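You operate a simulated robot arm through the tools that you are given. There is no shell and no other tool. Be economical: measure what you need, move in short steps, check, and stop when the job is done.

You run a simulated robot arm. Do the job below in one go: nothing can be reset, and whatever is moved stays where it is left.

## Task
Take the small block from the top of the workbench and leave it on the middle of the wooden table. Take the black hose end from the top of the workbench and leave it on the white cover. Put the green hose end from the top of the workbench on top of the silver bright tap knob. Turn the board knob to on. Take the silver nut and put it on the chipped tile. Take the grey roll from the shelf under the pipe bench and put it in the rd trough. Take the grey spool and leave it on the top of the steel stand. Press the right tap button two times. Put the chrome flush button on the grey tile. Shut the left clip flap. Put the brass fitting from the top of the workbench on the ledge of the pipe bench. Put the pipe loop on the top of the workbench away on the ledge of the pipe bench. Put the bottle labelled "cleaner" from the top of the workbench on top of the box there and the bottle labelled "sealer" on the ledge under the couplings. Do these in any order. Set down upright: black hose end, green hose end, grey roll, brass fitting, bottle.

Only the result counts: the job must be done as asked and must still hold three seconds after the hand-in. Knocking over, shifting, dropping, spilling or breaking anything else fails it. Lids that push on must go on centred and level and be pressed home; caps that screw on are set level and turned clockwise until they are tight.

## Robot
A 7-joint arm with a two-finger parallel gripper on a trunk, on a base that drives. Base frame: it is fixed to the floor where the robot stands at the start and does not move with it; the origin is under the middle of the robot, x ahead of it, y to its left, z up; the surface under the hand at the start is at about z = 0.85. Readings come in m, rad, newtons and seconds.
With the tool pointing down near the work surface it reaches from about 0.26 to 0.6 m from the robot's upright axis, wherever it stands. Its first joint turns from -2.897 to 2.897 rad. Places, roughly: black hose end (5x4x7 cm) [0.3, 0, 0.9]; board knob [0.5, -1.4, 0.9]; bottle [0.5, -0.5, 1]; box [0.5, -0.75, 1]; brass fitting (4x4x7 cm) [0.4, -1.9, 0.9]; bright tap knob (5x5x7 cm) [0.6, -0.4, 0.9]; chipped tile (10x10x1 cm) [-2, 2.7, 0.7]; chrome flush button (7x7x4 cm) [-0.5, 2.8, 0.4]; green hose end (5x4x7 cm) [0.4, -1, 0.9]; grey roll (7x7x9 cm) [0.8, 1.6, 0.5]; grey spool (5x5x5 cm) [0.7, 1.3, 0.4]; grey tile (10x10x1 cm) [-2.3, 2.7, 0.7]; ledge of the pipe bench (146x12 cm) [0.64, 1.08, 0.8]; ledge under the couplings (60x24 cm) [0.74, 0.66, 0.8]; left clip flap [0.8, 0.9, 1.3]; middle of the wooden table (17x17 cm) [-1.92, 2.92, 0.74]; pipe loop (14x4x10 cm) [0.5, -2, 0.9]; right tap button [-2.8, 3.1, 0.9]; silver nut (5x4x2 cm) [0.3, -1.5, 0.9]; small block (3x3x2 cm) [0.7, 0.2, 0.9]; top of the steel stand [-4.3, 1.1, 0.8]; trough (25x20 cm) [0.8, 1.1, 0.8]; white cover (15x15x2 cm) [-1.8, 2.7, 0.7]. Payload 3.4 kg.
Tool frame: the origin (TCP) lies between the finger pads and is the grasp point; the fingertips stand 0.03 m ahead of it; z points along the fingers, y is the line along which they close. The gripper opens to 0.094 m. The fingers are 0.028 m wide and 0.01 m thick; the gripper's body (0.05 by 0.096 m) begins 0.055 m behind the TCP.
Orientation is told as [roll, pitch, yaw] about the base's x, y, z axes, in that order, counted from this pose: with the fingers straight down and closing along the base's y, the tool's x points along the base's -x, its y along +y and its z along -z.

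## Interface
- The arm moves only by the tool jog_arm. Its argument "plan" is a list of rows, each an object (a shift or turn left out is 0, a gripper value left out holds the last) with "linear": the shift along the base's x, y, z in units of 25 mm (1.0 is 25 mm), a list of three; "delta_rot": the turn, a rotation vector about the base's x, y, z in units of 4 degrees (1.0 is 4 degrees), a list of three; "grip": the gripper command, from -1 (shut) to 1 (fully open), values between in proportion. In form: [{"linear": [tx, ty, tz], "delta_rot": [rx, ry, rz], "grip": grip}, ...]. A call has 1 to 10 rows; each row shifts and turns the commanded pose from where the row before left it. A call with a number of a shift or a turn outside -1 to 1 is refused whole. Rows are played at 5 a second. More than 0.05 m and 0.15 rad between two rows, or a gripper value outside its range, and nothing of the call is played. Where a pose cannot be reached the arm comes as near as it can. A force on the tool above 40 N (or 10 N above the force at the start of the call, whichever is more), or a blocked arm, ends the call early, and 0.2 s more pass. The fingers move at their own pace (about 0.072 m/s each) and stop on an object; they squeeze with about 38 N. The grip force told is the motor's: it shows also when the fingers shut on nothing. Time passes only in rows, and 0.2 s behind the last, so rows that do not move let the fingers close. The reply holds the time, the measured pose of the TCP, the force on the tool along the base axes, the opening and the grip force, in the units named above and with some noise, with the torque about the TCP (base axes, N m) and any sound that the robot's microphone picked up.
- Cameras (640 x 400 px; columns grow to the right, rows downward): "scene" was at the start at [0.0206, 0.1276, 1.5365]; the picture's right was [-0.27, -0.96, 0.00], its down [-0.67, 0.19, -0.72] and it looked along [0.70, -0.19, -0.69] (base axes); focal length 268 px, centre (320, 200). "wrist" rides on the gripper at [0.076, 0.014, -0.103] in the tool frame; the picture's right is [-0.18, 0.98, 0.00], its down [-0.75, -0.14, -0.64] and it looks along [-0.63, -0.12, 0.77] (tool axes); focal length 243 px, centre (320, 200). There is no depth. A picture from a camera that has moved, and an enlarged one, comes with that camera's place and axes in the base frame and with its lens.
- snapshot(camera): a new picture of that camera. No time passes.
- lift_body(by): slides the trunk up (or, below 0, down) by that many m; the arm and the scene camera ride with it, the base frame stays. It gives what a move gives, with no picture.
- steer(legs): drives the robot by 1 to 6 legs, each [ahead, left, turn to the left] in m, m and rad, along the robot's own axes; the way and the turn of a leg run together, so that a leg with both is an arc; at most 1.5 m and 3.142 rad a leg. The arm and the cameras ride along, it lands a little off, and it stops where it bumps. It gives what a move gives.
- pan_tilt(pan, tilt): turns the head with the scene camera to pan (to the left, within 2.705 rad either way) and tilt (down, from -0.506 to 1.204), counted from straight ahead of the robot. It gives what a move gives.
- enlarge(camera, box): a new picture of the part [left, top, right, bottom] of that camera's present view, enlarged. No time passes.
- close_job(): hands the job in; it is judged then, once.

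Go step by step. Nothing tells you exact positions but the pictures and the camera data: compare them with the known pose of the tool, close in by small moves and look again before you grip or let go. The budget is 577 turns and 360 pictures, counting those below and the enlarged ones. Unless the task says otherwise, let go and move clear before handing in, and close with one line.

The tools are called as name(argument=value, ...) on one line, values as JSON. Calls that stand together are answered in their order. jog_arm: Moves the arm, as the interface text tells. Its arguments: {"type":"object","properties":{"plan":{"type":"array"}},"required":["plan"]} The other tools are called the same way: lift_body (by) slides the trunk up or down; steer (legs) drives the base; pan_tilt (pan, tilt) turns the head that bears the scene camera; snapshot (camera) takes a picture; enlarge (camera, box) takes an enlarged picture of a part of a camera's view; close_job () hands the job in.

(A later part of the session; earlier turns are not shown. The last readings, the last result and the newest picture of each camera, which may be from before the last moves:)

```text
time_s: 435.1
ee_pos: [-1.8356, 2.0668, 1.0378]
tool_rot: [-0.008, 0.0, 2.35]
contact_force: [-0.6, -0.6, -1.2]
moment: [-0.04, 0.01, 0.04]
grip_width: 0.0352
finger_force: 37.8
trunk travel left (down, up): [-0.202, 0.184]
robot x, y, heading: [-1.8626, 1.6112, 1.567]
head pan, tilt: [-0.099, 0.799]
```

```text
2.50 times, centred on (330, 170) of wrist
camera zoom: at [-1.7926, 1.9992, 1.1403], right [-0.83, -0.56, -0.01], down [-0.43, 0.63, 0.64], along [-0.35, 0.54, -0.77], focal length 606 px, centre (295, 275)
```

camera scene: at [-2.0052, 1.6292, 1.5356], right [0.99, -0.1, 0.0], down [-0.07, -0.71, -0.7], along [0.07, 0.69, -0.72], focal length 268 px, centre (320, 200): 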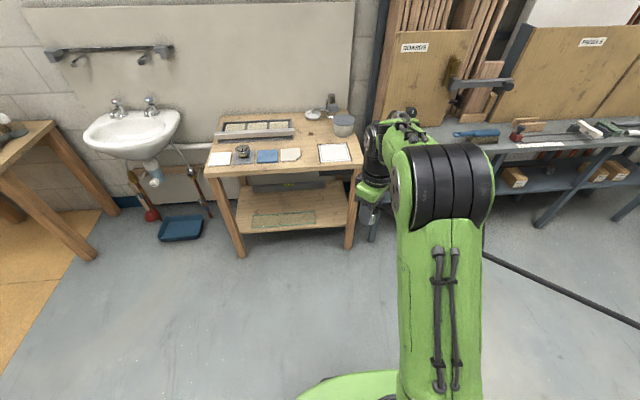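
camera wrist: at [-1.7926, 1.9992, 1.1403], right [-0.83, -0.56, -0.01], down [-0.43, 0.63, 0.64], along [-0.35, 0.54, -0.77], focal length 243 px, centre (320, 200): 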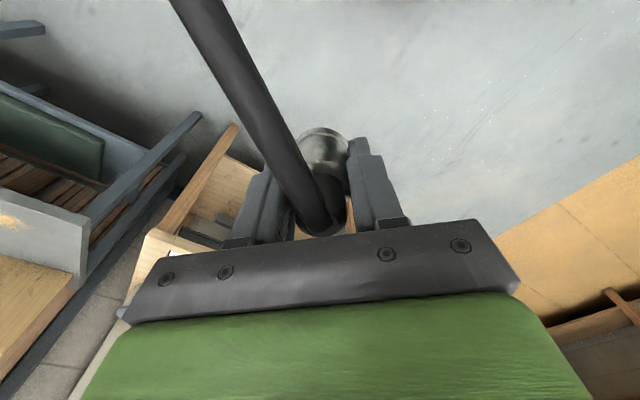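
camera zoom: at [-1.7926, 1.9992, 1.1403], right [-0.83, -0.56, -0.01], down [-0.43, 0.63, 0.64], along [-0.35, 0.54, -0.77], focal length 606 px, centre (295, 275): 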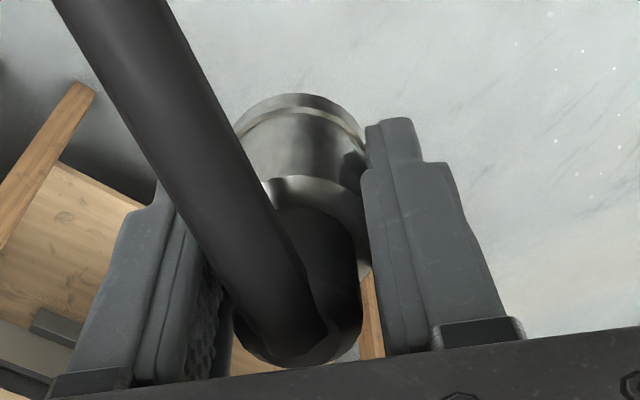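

steer(legs=[[0.638, -0.012, 0.003]])

jog_arm(plan=[{"linear": [0, 0, -1]}, {"linear": [0, 0, -1]}, {"linear": [0, 0, -1]}, {"linear": [0, 0, -1]}, {"linear": [0, 0, -1]}, {"linear": [0, 0, -1]}, {"linear": [0, 0, -1]}])

snapshot(camera="wrist")

snapshot(camera="scene")

```text
time_s: 438.7
ee_pos: [-1.8306, 2.706, 1.0384]
tool_rot: [-0.008, 0.0, 2.358]
contact_force: [-0.3, 0.4, -0.7]
moment: [0.0, 0.0, -0.02]
grip_width: 0.035
finger_force: 37.7
trunk travel left (down, up): [-0.202, 0.184]
robot x, y, heading: [-1.853, 2.2507, 1.582]
head pan, tilt: [-0.099, 0.799]
```

```text
time_s: 440.3
ee_pos: [-1.8304, 2.7072, 0.862]
tool_rot: [-0.009, 0.0, 2.358]
contact_force: [-1.0, 0.0, -0.8]
moment: [-0.01, 0.0, 0.0]
grip_width: 0.0352
finger_force: 37.7
trunk travel left (down, up): [-0.202, 0.184]
robot x, y, heading: [-1.852, 2.2512, 1.583]
head pan, tilt: [-0.099, 0.799]
```

```text
196 pictures are left
camera wrist: at [-1.7873, 2.6409, 0.9648], right [-0.82, -0.57, -0.01], down [-0.44, 0.63, 0.64], along [-0.36, 0.53, -0.77], focal length 243 px, centre (320, 200)
```

wrist: 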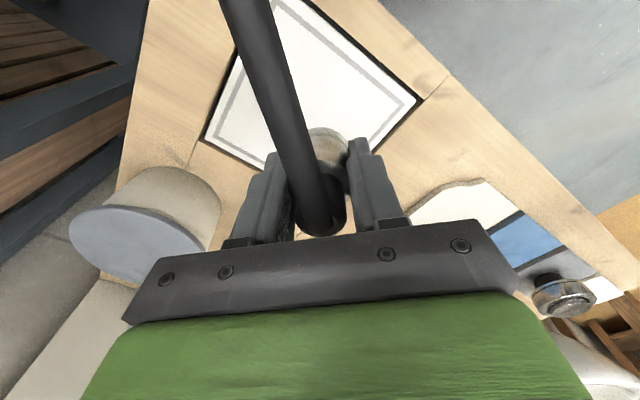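

```text
195 pictures are left
camera scene: at [-1.9961, 2.2689, 1.5356], right [1.0, -0.09, 0.0], down [-0.07, -0.71, -0.7], along [0.06, 0.69, -0.72], focal length 268 px, centre (320, 200)
```

scene: 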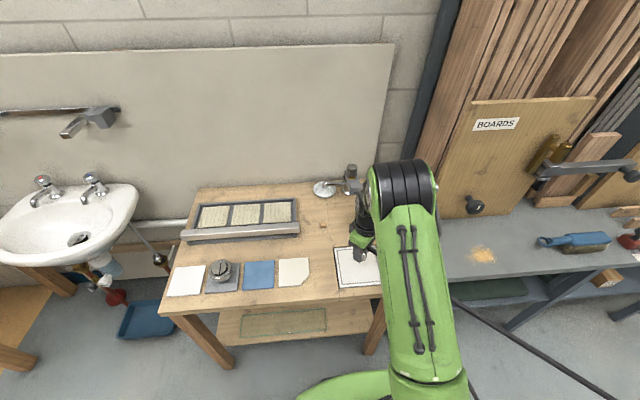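

jog_arm(plan=[{"linear": [0.4, -0.5, -0.8]}, {"linear": [0, 0, -0.8]}, {"linear": [0, 0, -0.4]}, {"linear": [0, 0, -0.2]}, {"linear": [0, 0, -0.2]}, {"linear": [0, 0, -0.2]}])

enlarge(camera="wrist", box=[220, 60, 420, 240])

```text
time_s: 441.7
ee_pos: [-1.8215, 2.6934, 0.7971]
tool_rot: [-0.009, 0.001, 2.359]
contact_force: [-0.2, 0.6, 0.0]
moment: [0.03, -0.01, -0.01]
grip_width: 0.0349
finger_force: 38.8
trunk travel left (down, up): [-0.202, 0.184]
robot x, y, heading: [-1.8538, 2.2487, 1.579]
head pan, tilt: [-0.099, 0.799]
```

```text
2.22 times, centred on (320, 150) of wrist
camera zoom: at [-1.7768, 2.6279, 0.9004], right [-0.82, -0.57, -0.01], down [-0.44, 0.63, 0.64], along [-0.36, 0.53, -0.77], focal length 539 px, centre (320, 311)
```

zoom: 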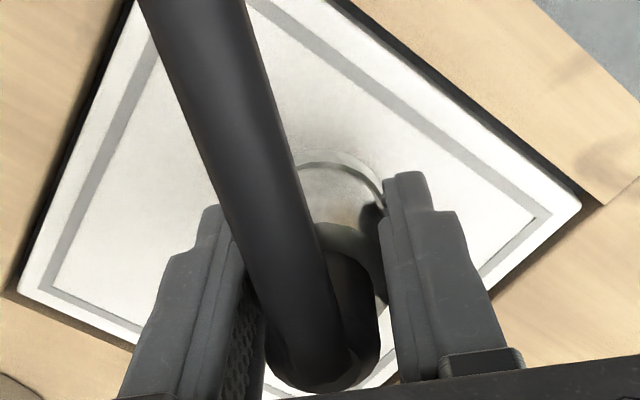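

jog_arm(plan=[{"linear": [0, 0, -0.15]}, {"linear": [0, 0, -0.15]}, {}])

jog_arm(plan=[{"linear": [0, 0, -0.12]}, {"linear": [0, 0, -0.12]}, {}])

```text
time_s: 442.5
ee_pos: [-1.8209, 2.6926, 0.7897]
tool_rot: [-0.008, -0.001, 2.358]
contact_force: [-0.5, 0.7, -1.0]
moment: [-0.03, 0.01, 0.04]
grip_width: 0.0348
finger_force: 38.3
trunk travel left (down, up): [-0.202, 0.184]
robot x, y, heading: [-1.8517, 2.2538, 1.58]
head pan, tilt: [-0.099, 0.799]
```

```text
time_s: 443.3
ee_pos: [-1.8202, 2.6943, 0.7849]
tool_rot: [-0.009, 0.0, 2.357]
contact_force: [1.5, 0.4, -0.8]
moment: [-0.03, -0.03, -0.01]
grip_width: 0.035
finger_force: 38.3
trunk travel left (down, up): [-0.202, 0.184]
robot x, y, heading: [-1.8519, 2.251, 1.584]
head pan, tilt: [-0.099, 0.799]
```

jog_arm(plan=[{"linear": [0, 0, -0.12]}, {"linear": [0, 0, -0.12]}, {}])

jog_arm(plan=[{"linear": [0, 0, -0.12]}, {"linear": [0, 0, -0.12]}, {}])

enlarge(camera="wrist", box=[220, 60, 420, 240])

```text
time_s: 444.1
ee_pos: [-1.8194, 2.6928, 0.7813]
tool_rot: [-0.012, -0.004, 2.36]
contact_force: [-1.4, -0.3, 21.8]
moment: [-0.19, 0.39, 0.01]
grip_width: 0.0352
finger_force: 37.8
trunk travel left (down, up): [-0.202, 0.184]
robot x, y, heading: [-1.8524, 2.2517, 1.58]
head pan, tilt: [-0.099, 0.799]
```

```text
time_s: 444.9
ee_pos: [-1.82, 2.694, 0.7749]
tool_rot: [-0.013, -0.005, 2.359]
contact_force: [0.1, -5.6, 17.3]
moment: [-0.4, 0.26, 0.07]
grip_width: 0.0355
finger_force: 37.9
trunk travel left (down, up): [-0.202, 0.184]
robot x, y, heading: [-1.8561, 2.2497, 1.579]
head pan, tilt: [-0.099, 0.799]
stopped in row 3: the force on the tool passed its limit at 41 N (the readings are from after the stop); the commanded pose is now the measured one
```

```text
2.22 times, centred on (320, 150) of wrist
camera zoom: at [-1.7768, 2.6279, 0.8771], right [-0.82, -0.57, -0.01], down [-0.44, 0.62, 0.65], along [-0.36, 0.54, -0.76], focal length 539 px, centre (320, 311)
```

zoom: 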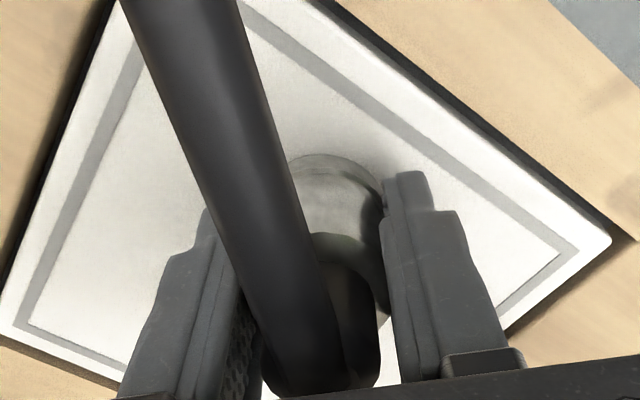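

jog_arm(plan=[{"linear": [0, 0, 0.06]}, {"grip": -0.1}, {"grip": 0.1}, {"grip": 0.3}, {"grip": 0.5}, {}])

snapshot(camera="wrist")

enlarge(camera="scene", box=[280, 180, 440, 320])

```text
time_s: 446.3
ee_pos: [-1.8212, 2.6945, 0.7756]
tool_rot: [-0.012, -0.004, 2.359]
contact_force: [1.0, -0.6, 0.6]
moment: [0.02, -0.01, 0.03]
grip_width: 0.0707
finger_force: 0.0
trunk travel left (down, up): [-0.202, 0.184]
robot x, y, heading: [-1.8551, 2.2505, 1.578]
head pan, tilt: [-0.099, 0.799]
```

```text
192 pictures are left
camera wrist: at [-1.7767, 2.6291, 0.8774], right [-0.82, -0.57, -0.01], down [-0.44, 0.62, 0.65], along [-0.36, 0.54, -0.76], focal length 243 px, centre (320, 200)
```

wrist: 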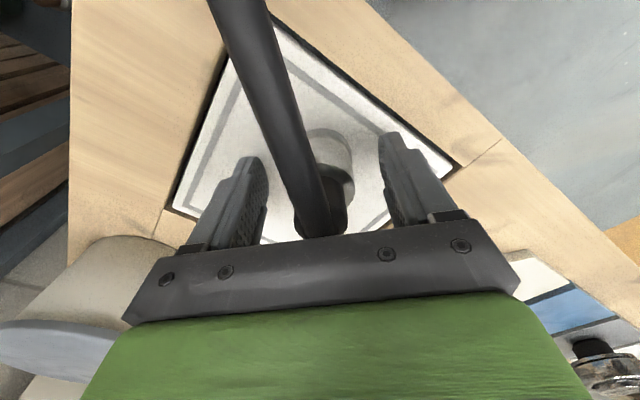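

```text
2.86 times, centred on (360, 250) of scene
camera zoom: at [-1.9961, 2.2683, 1.5356], right [1.0, -0.09, 0.0], down [-0.07, -0.71, -0.7], along [0.06, 0.69, -0.72], focal length 766 px, centre (206, 57)
```

zoom: 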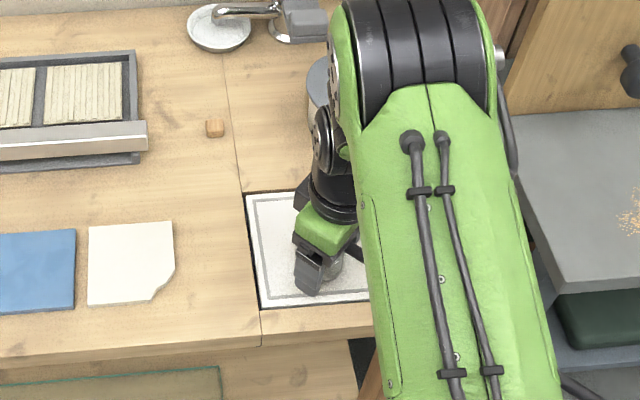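

jog_arm(plan=[{"linear": [0, 0, 0.5]}, {"linear": [0, 0, 0.8]}, {"linear": [0, 0, 1]}, {"linear": [0, 0, 1]}, {"linear": [0, 0, 1]}, {"linear": [0, 0, 1]}, {"linear": [0, 0, 1]}])

snapshot(camera="wrist")

enlarge(camera="scene", box=[280, 180, 440, 320])

```text
time_s: 447.9
ee_pos: [-1.8204, 2.6946, 0.9332]
tool_rot: [-0.013, -0.005, 2.358]
contact_force: [0.4, 0.2, -0.1]
moment: [-0.01, -0.02, -0.01]
grip_width: 0.0708
finger_force: 0.0
trunk travel left (down, up): [-0.202, 0.184]
robot x, y, heading: [-1.8525, 2.2543, 1.575]
head pan, tilt: [-0.099, 0.799]
```

```text
190 pictures are left
camera wrist: at [-1.7772, 2.6285, 1.0351], right [-0.82, -0.57, -0.01], down [-0.44, 0.62, 0.65], along [-0.36, 0.54, -0.76], focal length 243 px, centre (320, 200)
```

wrist: 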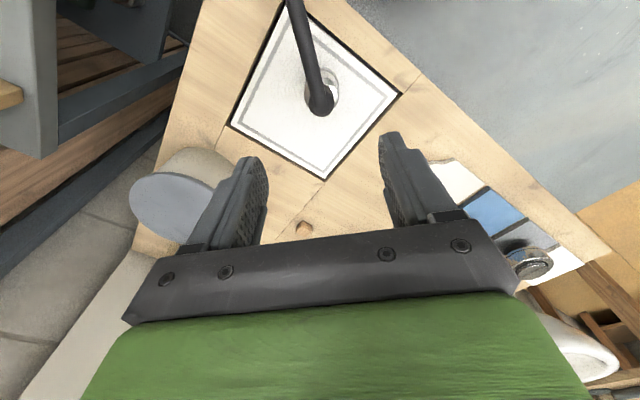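

```text
2.86 times, centred on (360, 250) of scene
camera zoom: at [-1.9961, 2.2678, 1.5356], right [1.0, -0.09, 0.0], down [-0.07, -0.71, -0.7], along [0.06, 0.69, -0.72], focal length 766 px, centre (206, 57)
```

zoom: 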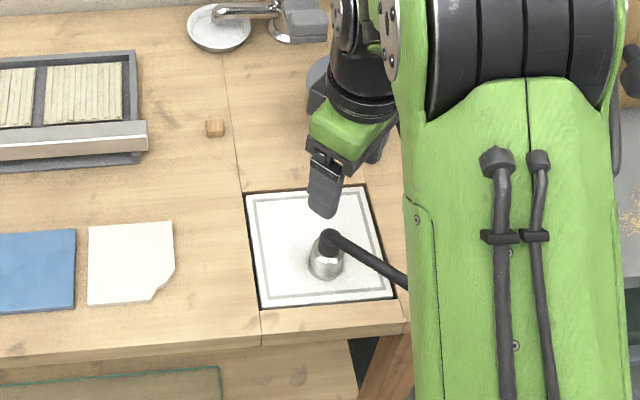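

The black hose end stands on the white cover. Now to the right half of the workbench for the remaining items.

steer(legs=[[-0.6, 0, 0], [0, 0, -1.575], [1.5, 0, 0], [0, -1.5, 0], [0, -1.3, 0]])

jog_arm(plan=[{"linear": [0, 0, 1], "delta_rot": [0, 0, -1], "grip": 1}, {"linear": [0, 0, 1], "delta_rot": [0, 0, -1]}, {"linear": [0, 0, 1], "delta_rot": [0, 0, -1]}, {"linear": [0, 0, 1], "delta_rot": [0, 0, -1]}, {"linear": [0, 0, 1], "delta_rot": [0, 0, -1]}, {"linear": [0, 0, 1], "delta_rot": [0, 0, -1]}, {"delta_rot": [0, 0, -1]}, {"delta_rot": [0, 0, -1]}, {"delta_rot": [0, 0, -1]}, {"delta_rot": [0, 0, -1]}])

pan_tilt(pan=-0.4, tilt=0.7)

snapshot(camera="scene")

```text
time_s: 475.3
ee_pos: [0.0917, -1.1872, 0.9336]
tool_rot: [-0.012, -0.005, 0.766]
contact_force: [-0.5, -0.8, 0.1]
moment: [-0.01, -0.02, 0.01]
grip_width: 0.0707
finger_force: 0.0
trunk travel left (down, up): [-0.202, 0.184]
robot x, y, heading: [-0.3518, -1.1452, -0.016]
head pan, tilt: [-0.099, 0.799]
```

```text
time_s: 477.5
ee_pos: [0.091, -1.1874, 1.0816]
tool_rot: [-0.012, -0.003, 0.068]
contact_force: [-0.3, 0.2, -0.5]
moment: [-0.03, 0.02, 0.0]
grip_width: 0.0941
finger_force: 0.1
trunk travel left (down, up): [-0.202, 0.184]
robot x, y, heading: [-0.346, -1.1424, -0.012]
head pan, tilt: [-0.099, 0.799]
```

```text
time_s: 478.3
ee_pos: [0.092, -1.1864, 1.0819]
tool_rot: [-0.011, -0.003, 0.07]
contact_force: [-0.9, 0.4, 0.5]
moment: [0.01, -0.01, -0.01]
grip_width: 0.0938
finger_force: 0.0
trunk travel left (down, up): [-0.202, 0.184]
robot x, y, heading: [-0.3522, -1.1438, -0.013]
head pan, tilt: [-0.4, 0.7]
```

```text
188 pictures are left
camera scene: at [-0.3306, -1.0285, 1.5438], right [-0.4, -0.92, 0.0], down [-0.59, 0.26, -0.76], along [0.7, -0.31, -0.64], focal length 268 px, centre (320, 200)
```

scene: 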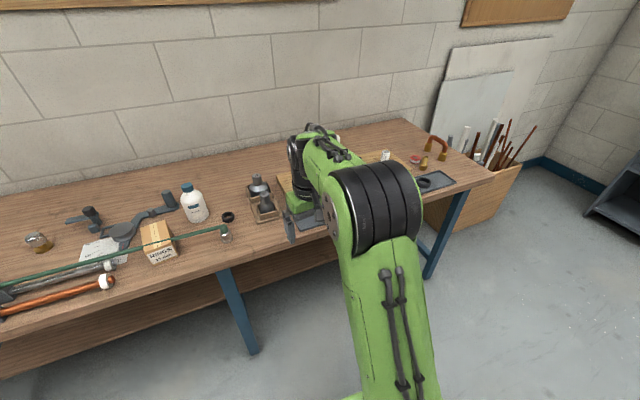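

I'll do the green hose end now: move in and rotate the gripper 90° so the fingers straddle it in x.

steer(legs=[[0.33, 0.24, 0.013]])

jog_arm(plan=[{"delta_rot": [0, 0, 1]}, {"delta_rot": [0, 0, 1]}, {"delta_rot": [0, 0, 1]}, {"delta_rot": [0, 0, 1]}, {"delta_rot": [0, 0, 1]}, {"delta_rot": [0, 0, 1]}, {"delta_rot": [0, 0, 1]}, {"delta_rot": [0, 0, 1]}, {"delta_rot": [0, 0, 1]}, {"delta_rot": [0, 0, 1]}])

jog_arm(plan=[{"delta_rot": [0, 0, 1]}, {"delta_rot": [0, 0, 1]}, {"delta_rot": [0, 0, 1]}, {"delta_rot": [0, 0, 1]}, {"delta_rot": [0, 0, 1]}, {"delta_rot": [0, 0, 1]}, {"delta_rot": [0, 0, 1]}, {"delta_rot": [0, 0, 1]}, {"delta_rot": [0, 0, 1]}, {"delta_rot": [0, 0, 1]}])

pan_tilt(pan=0.0, tilt=0.85)

snapshot(camera="scene")

snapshot(camera="wrist")

```text
time_s: 480.9
ee_pos: [0.427, -0.9443, 1.0823]
tool_rot: [-0.011, -0.005, 0.08]
contact_force: [0.8, 1.2, 0.0]
moment: [-0.01, 0.01, -0.01]
grip_width: 0.094
finger_force: 0.0
trunk travel left (down, up): [-0.202, 0.184]
robot x, y, heading: [-0.0181, -0.9038, -0.005]
head pan, tilt: [-0.4, 0.7]
```

```text
time_s: 483.1
ee_pos: [0.4272, -0.9441, 1.0816]
tool_rot: [-0.014, -0.003, 0.778]
contact_force: [-0.2, -0.2, 0.1]
moment: [0.01, -0.01, -0.04]
grip_width: 0.0941
finger_force: 0.0
trunk travel left (down, up): [-0.202, 0.184]
robot x, y, heading: [-0.0195, -0.9078, -0.004]
head pan, tilt: [-0.4, 0.7]
```

```text
time_s: 485.3
ee_pos: [0.428, -0.9448, 1.0824]
tool_rot: [-0.013, -0.004, 1.475]
contact_force: [0.2, 0.5, 0.2]
moment: [-0.02, 0.0, 0.0]
grip_width: 0.0941
finger_force: 0.0
trunk travel left (down, up): [-0.202, 0.184]
robot x, y, heading: [-0.0177, -0.9078, -0.005]
head pan, tilt: [-0.4, 0.7]
```

```text
time_s: 486.1
ee_pos: [0.4261, -0.9457, 1.0818]
tool_rot: [-0.012, -0.006, 1.475]
contact_force: [-0.4, 0.2, -0.1]
moment: [-0.03, 0.01, 0.0]
grip_width: 0.0938
finger_force: 0.1
trunk travel left (down, up): [-0.202, 0.184]
robot x, y, heading: [-0.0159, -0.9095, 0.001]
head pan, tilt: [0.0, 0.85]
```

```text
187 pictures are left
camera scene: at [0.0027, -0.7583, 1.5316], right [0.0, -1.0, 0.0], down [-0.75, 0.0, -0.66], along [0.66, 0.0, -0.75], focal length 268 px, centre (320, 200)
```

scene: 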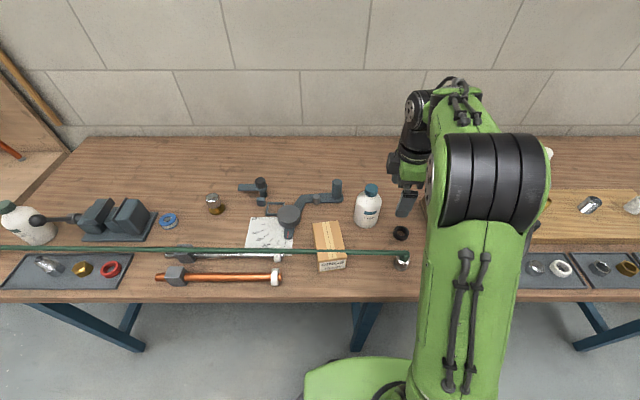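

```text
186 pictures are left
camera wrist: at [0.4039, -1.0216, 1.1845], right [-0.96, 0.28, -0.01], down [0.2, 0.73, 0.65], along [0.19, 0.62, -0.76], focal length 243 px, centre (320, 200)
```

wrist: 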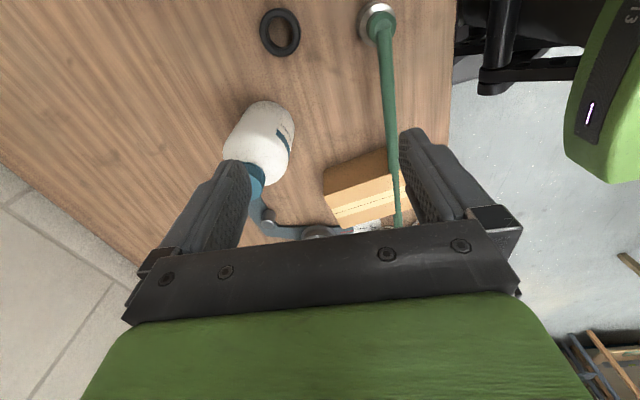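

jog_arm(plan=[{"linear": [-0.7, -0.4, 0], "delta_rot": [0, 0, 0.7]}, {"linear": [-0.7, -0.4, 0], "delta_rot": [0, 0, 0.67]}, {"linear": [-0.7, -0.4, -0.5]}, {"linear": [-0.7, -0.35, -1]}, {"linear": [0, 0, -1]}, {"linear": [0, 0, -1]}])

snapshot(camera="wrist")

enlarge(camera="scene", box=[320, 190, 460, 310])

```text
time_s: 487.5
ee_pos: [0.3552, -0.9857, 0.9952]
tool_rot: [-0.013, -0.003, 1.569]
contact_force: [-0.6, -0.2, -0.1]
moment: [0.01, 0.01, -0.03]
grip_width: 0.094
finger_force: 0.0
trunk travel left (down, up): [-0.202, 0.184]
robot x, y, heading: [-0.0187, -0.9109, -0.006]
head pan, tilt: [0.0, 0.85]
```

```text
185 pictures are left
camera wrist: at [0.3411, -1.0632, 1.0969], right [-0.98, 0.19, -0.01], down [0.13, 0.75, 0.65], along [0.13, 0.63, -0.76], focal length 243 px, centre (320, 200)
```

wrist: 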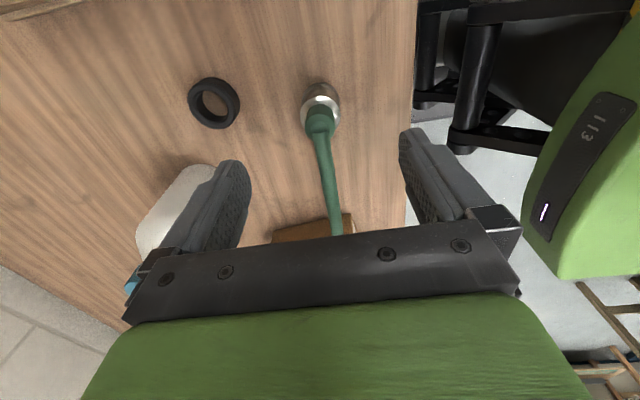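

```text
3.33 times, centred on (390, 250) of scene
camera zoom: at [0.003, -0.7584, 1.5316], right [0.0, -1.0, 0.0], down [-0.75, 0.0, -0.66], along [0.66, 0.0, -0.75], focal length 893 px, centre (87, 33)
```

zoom: 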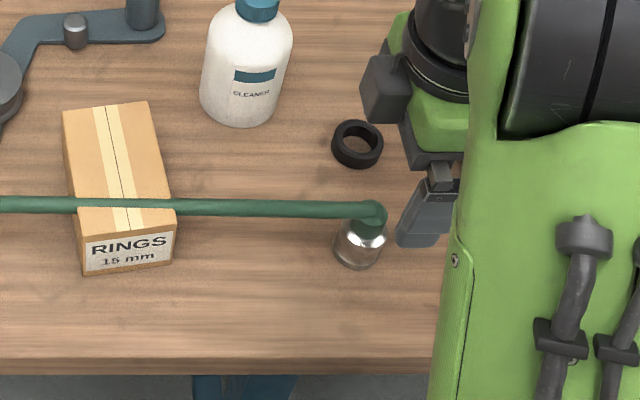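

jog_arm(plan=[{"linear": [0, -0.25, -1], "grip": 0.6}, {"linear": [0, 0, -1]}, {"linear": [0, 0, -1]}, {"linear": [0, 0, -1]}, {}])

snapshot(camera="wrist")

```text
time_s: 488.7
ee_pos: [0.3559, -0.9903, 0.8935]
tool_rot: [-0.011, -0.006, 1.57]
contact_force: [-0.1, -0.2, -0.2]
moment: [-0.02, -0.03, -0.01]
grip_width: 0.0752
finger_force: 0.0
trunk travel left (down, up): [-0.202, 0.184]
robot x, y, heading: [-0.0213, -0.9052, -0.003]
head pan, tilt: [0.0, 0.85]
```

```text
183 pictures are left
camera wrist: at [0.3406, -1.0686, 0.9967], right [-0.98, 0.18, -0.01], down [0.13, 0.75, 0.65], along [0.13, 0.63, -0.76], focal length 243 px, centre (320, 200)
```

wrist: 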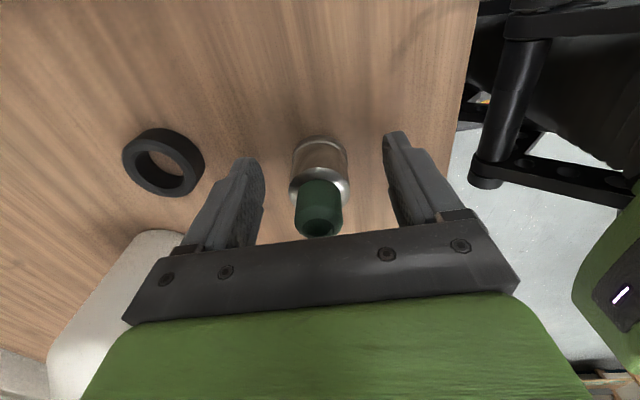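

jog_arm(plan=[{"grip": -1}, {}, {}, {}, {"linear": [0, 0, 0.6]}, {"linear": [0, 0, 1]}, {"linear": [0, 0, 1]}, {"linear": [0, 0, 1]}, {"linear": [0, 0, 1]}, {"linear": [0, 0, 1]}])

snapshot(camera="wrist")

```text
time_s: 490.9
ee_pos: [0.3564, -0.9897, 1.0352]
tool_rot: [-0.012, -0.006, 1.571]
contact_force: [-0.4, 0.6, -1.1]
moment: [0.02, 0.0, -0.04]
grip_width: 0.0347
finger_force: 38.1
trunk travel left (down, up): [-0.202, 0.184]
robot x, y, heading: [-0.0147, -0.9068, -0.003]
head pan, tilt: [0.0, 0.85]
```

```text
182 pictures are left
camera wrist: at [0.3409, -1.0683, 1.1375], right [-0.98, 0.18, -0.01], down [0.13, 0.75, 0.65], along [0.13, 0.63, -0.76], focal length 243 px, centre (320, 200)
```

wrist: 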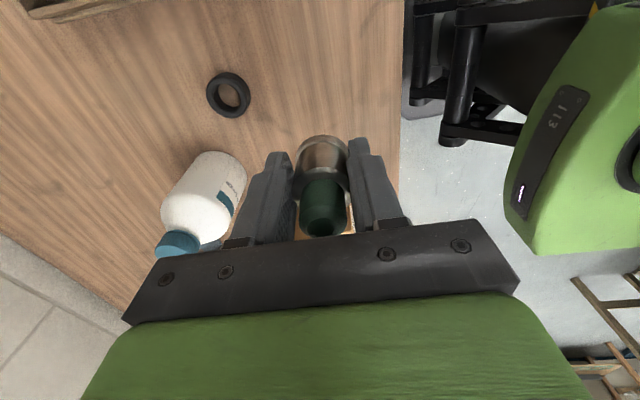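

jog_arm(plan=[{"linear": [0, 0, 1]}, {"linear": [0, 0, 1]}])

steer(legs=[[0, 0.4, 0]])

snapshot(camera="scene")

snapshot(camera="wrist")

```text
time_s: 491.5
ee_pos: [0.3562, -0.9916, 1.0845]
tool_rot: [-0.012, -0.006, 1.571]
contact_force: [0.2, 0.0, -0.6]
moment: [-0.03, -0.01, 0.0]
grip_width: 0.0348
finger_force: 37.7
trunk travel left (down, up): [-0.202, 0.184]
robot x, y, heading: [-0.0156, -0.9064, -0.001]
head pan, tilt: [0.0, 0.85]
```

```text
time_s: 494.0
ee_pos: [0.3579, -0.5859, 1.0841]
tool_rot: [-0.012, -0.002, 1.573]
contact_force: [0.0, 1.0, -1.1]
moment: [-0.01, 0.01, -0.02]
grip_width: 0.0347
finger_force: 38.2
trunk travel left (down, up): [-0.202, 0.184]
robot x, y, heading: [-0.0149, -0.5066, -0.006]
head pan, tilt: [0.0, 0.85]
```

```text
181 pictures are left
camera scene: at [0.0037, -0.3534, 1.5315], right [0.0, -1.0, 0.0], down [-0.75, 0.0, -0.66], along [0.66, 0.0, -0.75], focal length 268 px, centre (320, 200)
```

scene: 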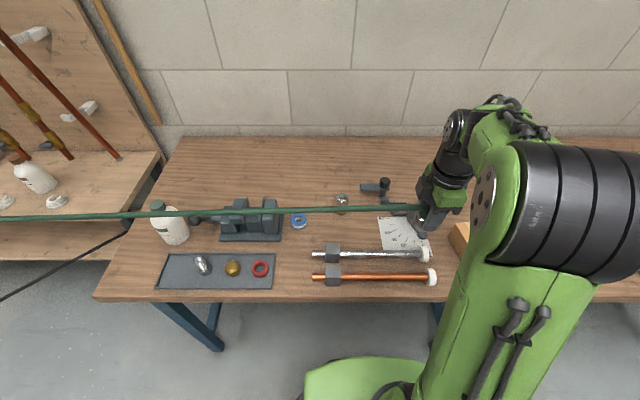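

```text
180 pictures are left
camera wrist: at [0.3422, -0.664, 1.1869], right [-0.98, 0.18, -0.01], down [0.13, 0.75, 0.65], along [0.13, 0.63, -0.76], focal length 243 px, centre (320, 200)
```

wrist: 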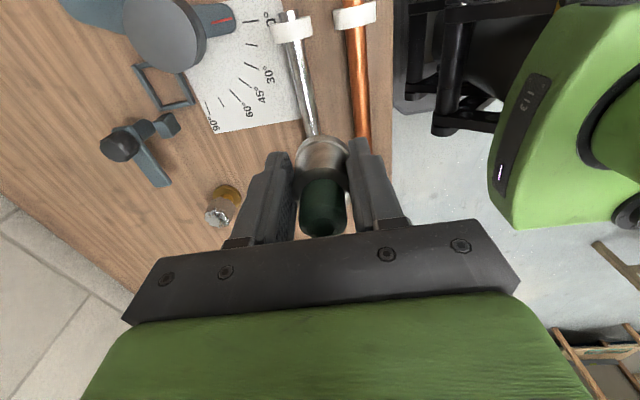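

enlarge(camera="scene", box=[300, 165, 440, 265])

enlarge(camera="wrist", box=[160, 130, 360, 250])

```text
4.00 times, centred on (370, 215) of scene
camera zoom: at [0.0037, -0.3534, 1.5315], right [0.0, -1.0, 0.0], down [-0.75, 0.0, -0.66], along [0.66, 0.0, -0.75], focal length 1072 px, centre (120, 140)
```

zoom: 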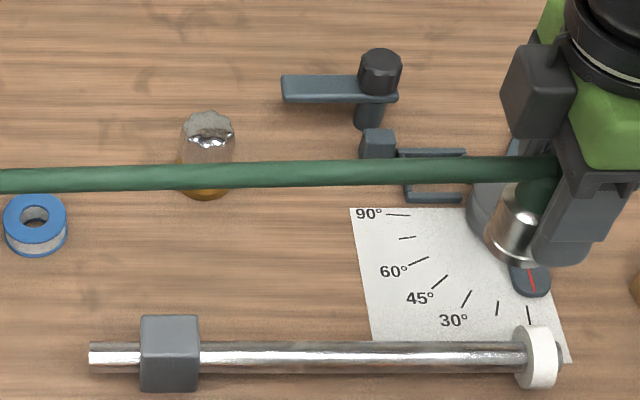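

```text
3.20 times, centred on (260, 190) of wrist
camera zoom: at [0.3422, -0.664, 1.1869], right [-0.98, 0.18, -0.01], down [0.13, 0.75, 0.65], along [0.13, 0.63, -0.76], focal length 776 px, centre (512, 232)
```

zoom: 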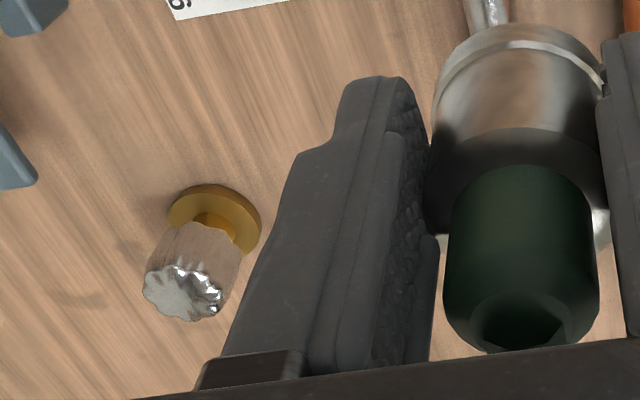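

The silver knob's top is at about (0.557, -0.425, 0.915). I move the green hose end above it.

jog_arm(plan=[{"linear": [1, 0.8, 0]}, {"linear": [1, 0.8, 0]}, {"linear": [1, 0.8, 0]}, {"linear": [1, 0.8, 0]}, {"linear": [1, 0.8, 0]}, {"linear": [1, 0.8, 0]}, {"linear": [1, 0.8, 0]}, {"linear": [0.97, 0.83, 0]}, {"linear": [0, 0, -1]}, {"linear": [0, 0, -1]}])

snapshot(camera="wrist")

enlarge(camera="scene", box=[280, 140, 420, 260])

```text
time_s: 496.2
ee_pos: [0.5462, -0.4324, 1.0332]
tool_rot: [-0.012, -0.005, 1.572]
contact_force: [-0.4, -0.4, -0.2]
moment: [0.0, 0.0, -0.01]
grip_width: 0.0348
finger_force: 38.5
out of reach, approached as far as the arm can: row 8
trunk travel left (down, up): [-0.202, 0.184]
robot x, y, heading: [-0.0169, -0.5064, -0.002]
head pan, tilt: [0.0, 0.85]
```

```text
177 pictures are left
camera wrist: at [0.5323, -0.5104, 1.135], right [-0.98, 0.18, -0.01], down [0.13, 0.75, 0.65], along [0.13, 0.63, -0.76], focal length 243 px, centre (320, 200)
```

wrist: 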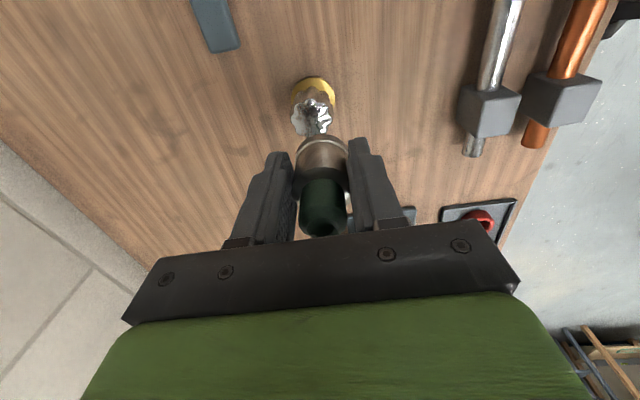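

```text
3.33 times, centred on (350, 200) of scene
camera zoom: at [0.0042, -0.3539, 1.5315], right [0.0, -1.0, 0.0], down [-0.75, 0.0, -0.66], along [0.66, 0.0, -0.75], focal length 893 px, centre (220, 200)
```

zoom: 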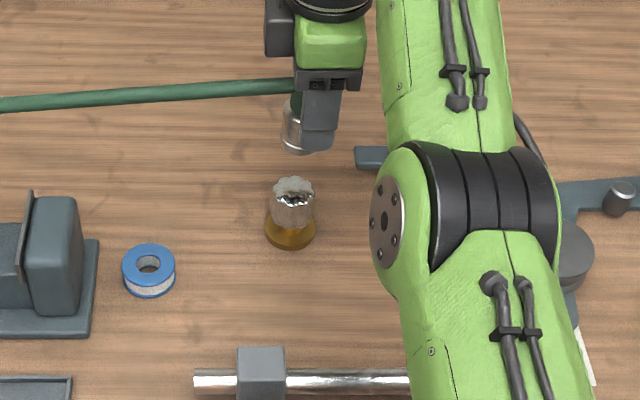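

steer(legs=[[0.012, 0.006, 0]])

jog_arm(plan=[{"linear": [0, 0, -1]}, {"linear": [0, 0, -0.8]}, {}])

snapshot(camera="wrist")

enlarge(camera="scene", box=[280, 140, 420, 260])

```text
time_s: 497.0
ee_pos: [0.5602, -0.4261, 1.0334]
tool_rot: [-0.012, -0.003, 1.571]
contact_force: [0.3, 0.7, -0.7]
moment: [-0.03, 0.01, -0.01]
grip_width: 0.0345
finger_force: 37.7
trunk travel left (down, up): [-0.202, 0.184]
robot x, y, heading: [-0.0029, -0.4986, -0.005]
head pan, tilt: [0.0, 0.85]
```

```text
time_s: 497.8
ee_pos: [0.5591, -0.4278, 0.9885]
tool_rot: [-0.011, -0.006, 1.572]
contact_force: [0.6, -0.4, -0.2]
moment: [-0.03, 0.0, 0.03]
grip_width: 0.0347
finger_force: 38.1
trunk travel left (down, up): [-0.202, 0.184]
robot x, y, heading: [-0.0074, -0.498, -0.001]
head pan, tilt: [0.0, 0.85]
```

```text
175 pictures are left
camera wrist: at [0.5441, -0.5056, 1.0906], right [-0.98, 0.18, -0.01], down [0.13, 0.75, 0.65], along [0.13, 0.63, -0.76], focal length 243 px, centre (320, 200)
```

wrist: 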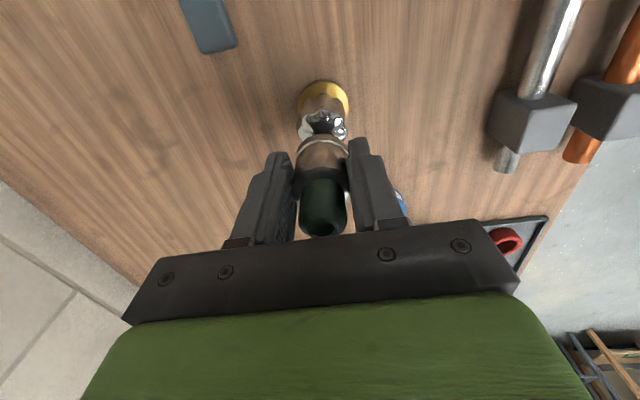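

```text
3.33 times, centred on (350, 200) of scene
camera zoom: at [0.0156, -0.3486, 1.5316], right [0.0, -1.0, 0.0], down [-0.75, 0.0, -0.66], along [0.66, 0.0, -0.75], focal length 893 px, centre (220, 200)
```

zoom: 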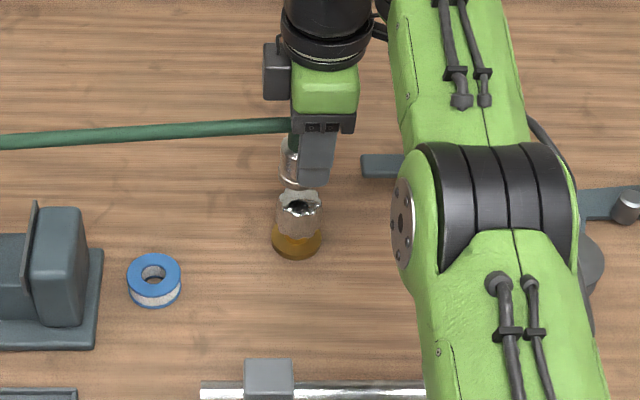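

jog_arm(plan=[{"linear": [0, 0, -0.6]}, {"linear": [0, 0, -0.3]}, {"linear": [0, 0, -0.12]}, {"linear": [0, 0, -0.12]}, {}])

jog_arm(plan=[{"linear": [0, 0, -0.12]}, {"linear": [0, 0, -0.1]}, {}])

```text
time_s: 499.0
ee_pos: [0.5591, -0.426, 0.9596]
tool_rot: [-0.012, -0.004, 1.571]
contact_force: [-0.8, -0.2, -0.5]
moment: [0.0, 0.02, 0.01]
grip_width: 0.0349
finger_force: 37.7
trunk travel left (down, up): [-0.202, 0.184]
robot x, y, heading: [-0.0037, -0.4944, -0.007]
head pan, tilt: [0.0, 0.85]
```

```text
time_s: 499.8
ee_pos: [0.559, -0.429, 0.9589]
tool_rot: [-0.02, -0.005, 1.57]
contact_force: [6.2, 0.3, 31.7]
moment: [0.3, 0.01, 0.05]
grip_width: 0.035
finger_force: 38.2
trunk travel left (down, up): [-0.202, 0.184]
robot x, y, heading: [-0.0079, -0.4981, -0.001]
head pan, tilt: [0.0, 0.85]
```

jog_arm(plan=[{"linear": [0, 0, 0.18]}, {}])

enlarge(camera="wrist", box=[240, 60, 420, 250])

enlarge(camera="scene", box=[300, 170, 370, 230])

```text
time_s: 500.4
ee_pos: [0.5589, -0.4267, 0.9592]
tool_rot: [-0.01, -0.001, 1.57]
contact_force: [1.4, -0.3, 7.7]
moment: [0.16, -0.08, -0.04]
grip_width: 0.035
finger_force: 38.1
trunk travel left (down, up): [-0.202, 0.184]
robot x, y, heading: [-0.0047, -0.4978, 0.001]
head pan, tilt: [0.0, 0.85]
```

```text
2.11 times, centred on (330, 155) of wrist
camera zoom: at [0.5434, -0.5052, 1.0604], right [-0.98, 0.18, -0.01], down [0.14, 0.75, 0.65], along [0.12, 0.63, -0.76], focal length 511 px, centre (299, 295)
```

zoom: 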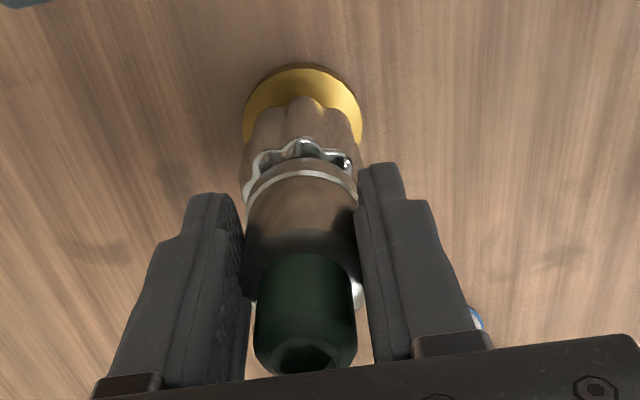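

```text
6.67 times, centred on (335, 200) of scene
camera zoom: at [0.0151, -0.3488, 1.5315], right [0.0, -1.0, 0.0], down [-0.75, 0.0, -0.66], along [0.66, 0.0, -0.75], focal length 1787 px, centre (220, 200)
```

zoom: 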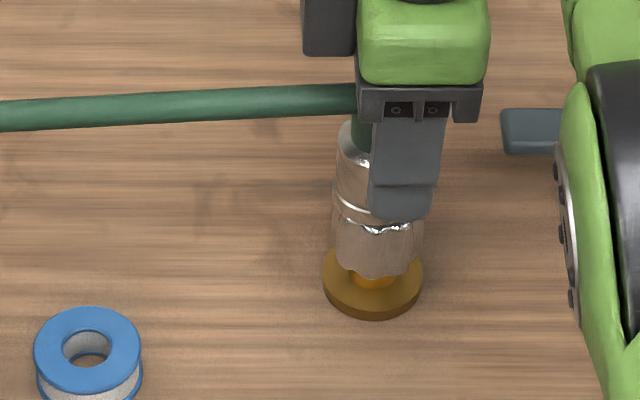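

jog_arm(plan=[{"grip": -0.15}, {"grip": 0.0}, {"grip": 0.2}, {"grip": 0.5}, {}])

enlarge(camera="wrist", box=[240, 60, 420, 250])

```text
time_s: 501.6
ee_pos: [0.5596, -0.4266, 0.959]
tool_rot: [-0.013, -0.006, 1.571]
contact_force: [0.1, 0.5, -0.9]
moment: [-0.02, 0.01, 0.02]
grip_width: 0.0705
finger_force: 0.0
trunk travel left (down, up): [-0.202, 0.184]
robot x, y, heading: [-0.0035, -0.4994, -0.003]
head pan, tilt: [0.0, 0.85]
```

```text
2.11 times, centred on (330, 155) of wrist
camera zoom: at [0.544, -0.5051, 1.0616], right [-0.98, 0.18, -0.01], down [0.13, 0.75, 0.65], along [0.13, 0.63, -0.76], focal length 511 px, centre (299, 295)
```

zoom: 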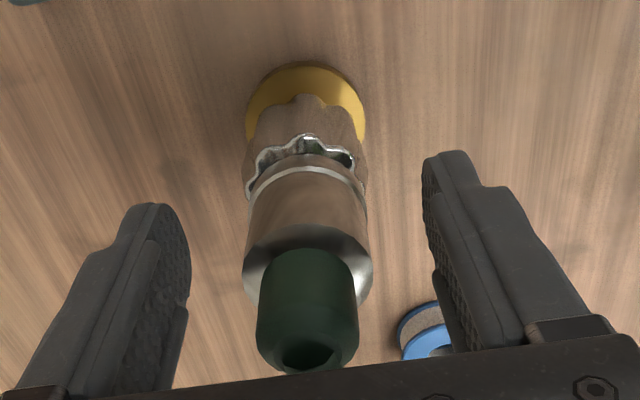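

Stable and upright on the knob. I lift straight up and verify.

jog_arm(plan=[{"linear": [0, 0, 0.5]}, {"linear": [0, 0, 1]}, {"linear": [0, 0, 1]}, {"linear": [0, 0, 1]}, {"linear": [0, 0, 1]}, {"linear": [0, 0, 1]}, {"linear": [-1, -1, 0.5]}, {"linear": [-1, -1, 0]}, {"linear": [-1, -1, 0]}, {"linear": [-1, -1, 0]}])

enlarge(camera="scene", box=[280, 150, 400, 250])

```text
time_s: 503.8
ee_pos: [0.4544, -0.528, 1.1073]
tool_rot: [-0.013, -0.004, 1.571]
contact_force: [-0.1, -0.2, 0.6]
moment: [-0.03, -0.02, 0.0]
grip_width: 0.0706
finger_force: 0.1
out of reach, approached as far as the arm can: row 6
trunk travel left (down, up): [-0.202, 0.184]
robot x, y, heading: [-0.0053, -0.4969, -0.003]
head pan, tilt: [0.0, 0.85]
```

```text
4.00 times, centred on (340, 200) of scene
camera zoom: at [0.0147, -0.349, 1.5317], right [0.0, -1.0, 0.0], down [-0.75, 0.0, -0.66], along [0.66, 0.0, -0.75], focal length 1072 px, centre (240, 200)
```

zoom: 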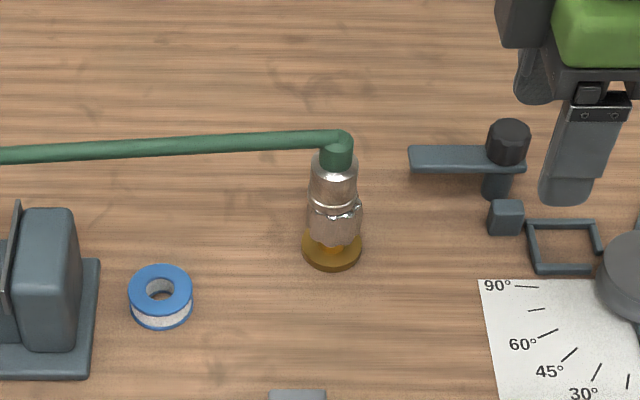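

Green hose end stands on the knob. Next: the cleaner bottle onto the box.

steer(legs=[[0, -0.33, 0]])

snapshot(camera="wrist")

enlarge(camera="scene", box=[260, 150, 420, 290])

```text
time_s: 506.0
ee_pos: [0.4536, -0.8622, 1.1073]
tool_rot: [-0.011, -0.005, 1.569]
contact_force: [-0.1, -0.3, 0.1]
moment: [0.02, 0.0, 0.01]
grip_width: 0.0704
finger_force: 0.0
trunk travel left (down, up): [-0.202, 0.184]
robot x, y, heading: [-0.0051, -0.8292, -0.007]
head pan, tilt: [0.0, 0.85]
```

```text
169 pictures are left
camera wrist: at [0.4377, -0.9402, 1.2087], right [-0.98, 0.19, -0.01], down [0.13, 0.75, 0.65], along [0.13, 0.64, -0.76], focal length 243 px, centre (320, 200)
```

wrist: 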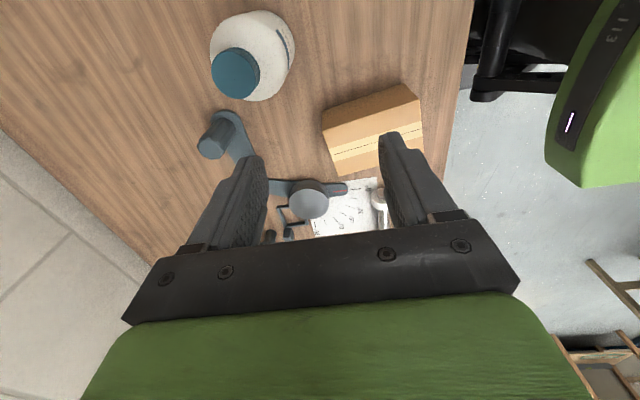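

```text
2.86 times, centred on (340, 220) of scene
camera zoom: at [0.0148, -0.6826, 1.5317], right [0.0, -1.0, 0.0], down [-0.75, 0.0, -0.66], along [0.66, 0.0, -0.75], focal length 766 px, centre (263, 143)
```

zoom: 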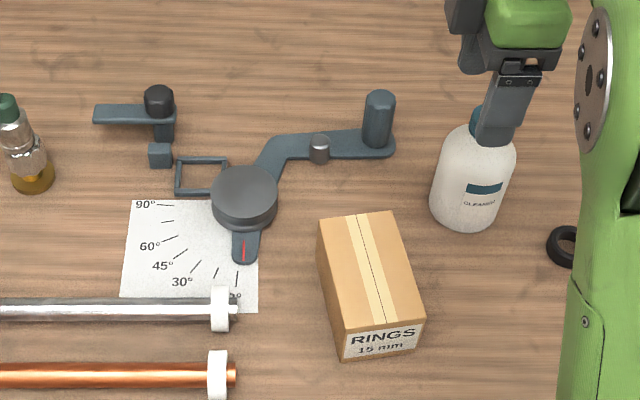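

jog_arm(plan=[{"linear": [0.83, -0.55, 0], "grip": 1}, {"linear": [0.83, -0.55, 0]}, {"linear": [0.83, -0.55, -0.5]}, {"linear": [0, 0, -0.9]}, {}])

snapshot(camera="wrist")

```text
time_s: 507.2
ee_pos: [0.5172, -0.9023, 1.0712]
tool_rot: [-0.012, -0.007, 1.568]
contact_force: [-0.8, -0.8, 0.5]
moment: [0.04, 0.02, 0.02]
grip_width: 0.0939
finger_force: 0.0
trunk travel left (down, up): [-0.202, 0.184]
robot x, y, heading: [-0.0081, -0.8301, -0.008]
head pan, tilt: [0.0, 0.85]
```

```text
167 pictures are left
camera wrist: at [0.5002, -0.9809, 1.1733], right [-0.98, 0.19, -0.01], down [0.13, 0.75, 0.65], along [0.13, 0.63, -0.76], focal length 243 px, centre (320, 200)
```

wrist: 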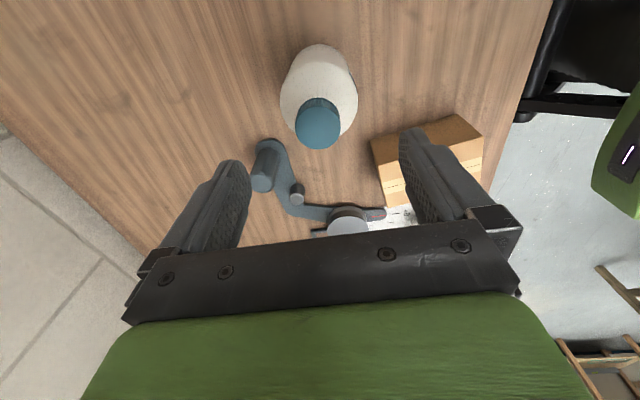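

jog_arm(plan=[{"linear": [0.04, -0.2, -1]}, {"linear": [0, 0, -1]}, {"linear": [0, 0, -0.75]}, {"grip": -1}, {}, {}, {}])

jog_arm(plan=[{"linear": [0, 0, 1]}, {"linear": [0, 0, 1]}, {"linear": [0, 0, 1]}, {"linear": [0, 0, 1]}])

snapshot(camera="wrist")

```text
time_s: 508.8
ee_pos: [0.517, -0.9072, 1.005]
tool_rot: [-0.013, -0.006, 1.569]
contact_force: [0.7, 0.2, -0.8]
moment: [0.05, 0.0, -0.03]
grip_width: 0.035
finger_force: 38.3
trunk travel left (down, up): [-0.202, 0.184]
robot x, y, heading: [-0.0009, -0.8336, -0.008]
head pan, tilt: [0.0, 0.85]
```

```text
time_s: 509.8
ee_pos: [0.5164, -0.9068, 1.1031]
tool_rot: [-0.011, -0.005, 1.57]
contact_force: [-0.3, 0.3, -3.3]
moment: [0.0, 0.04, 0.0]
grip_width: 0.035
finger_force: 37.7
trunk travel left (down, up): [-0.202, 0.184]
robot x, y, heading: [-0.0077, -0.8332, -0.007]
head pan, tilt: [0.0, 0.85]
```

```text
166 pictures are left
camera wrist: at [0.5006, -0.9853, 1.205], right [-0.98, 0.19, -0.01], down [0.14, 0.75, 0.65], along [0.13, 0.63, -0.76], focal length 243 px, centre (320, 200)
```

wrist: 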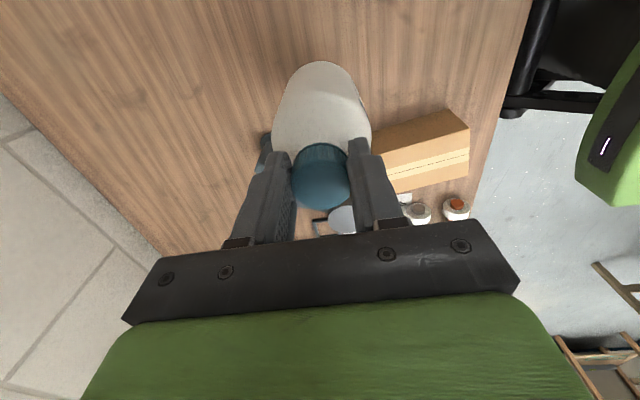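

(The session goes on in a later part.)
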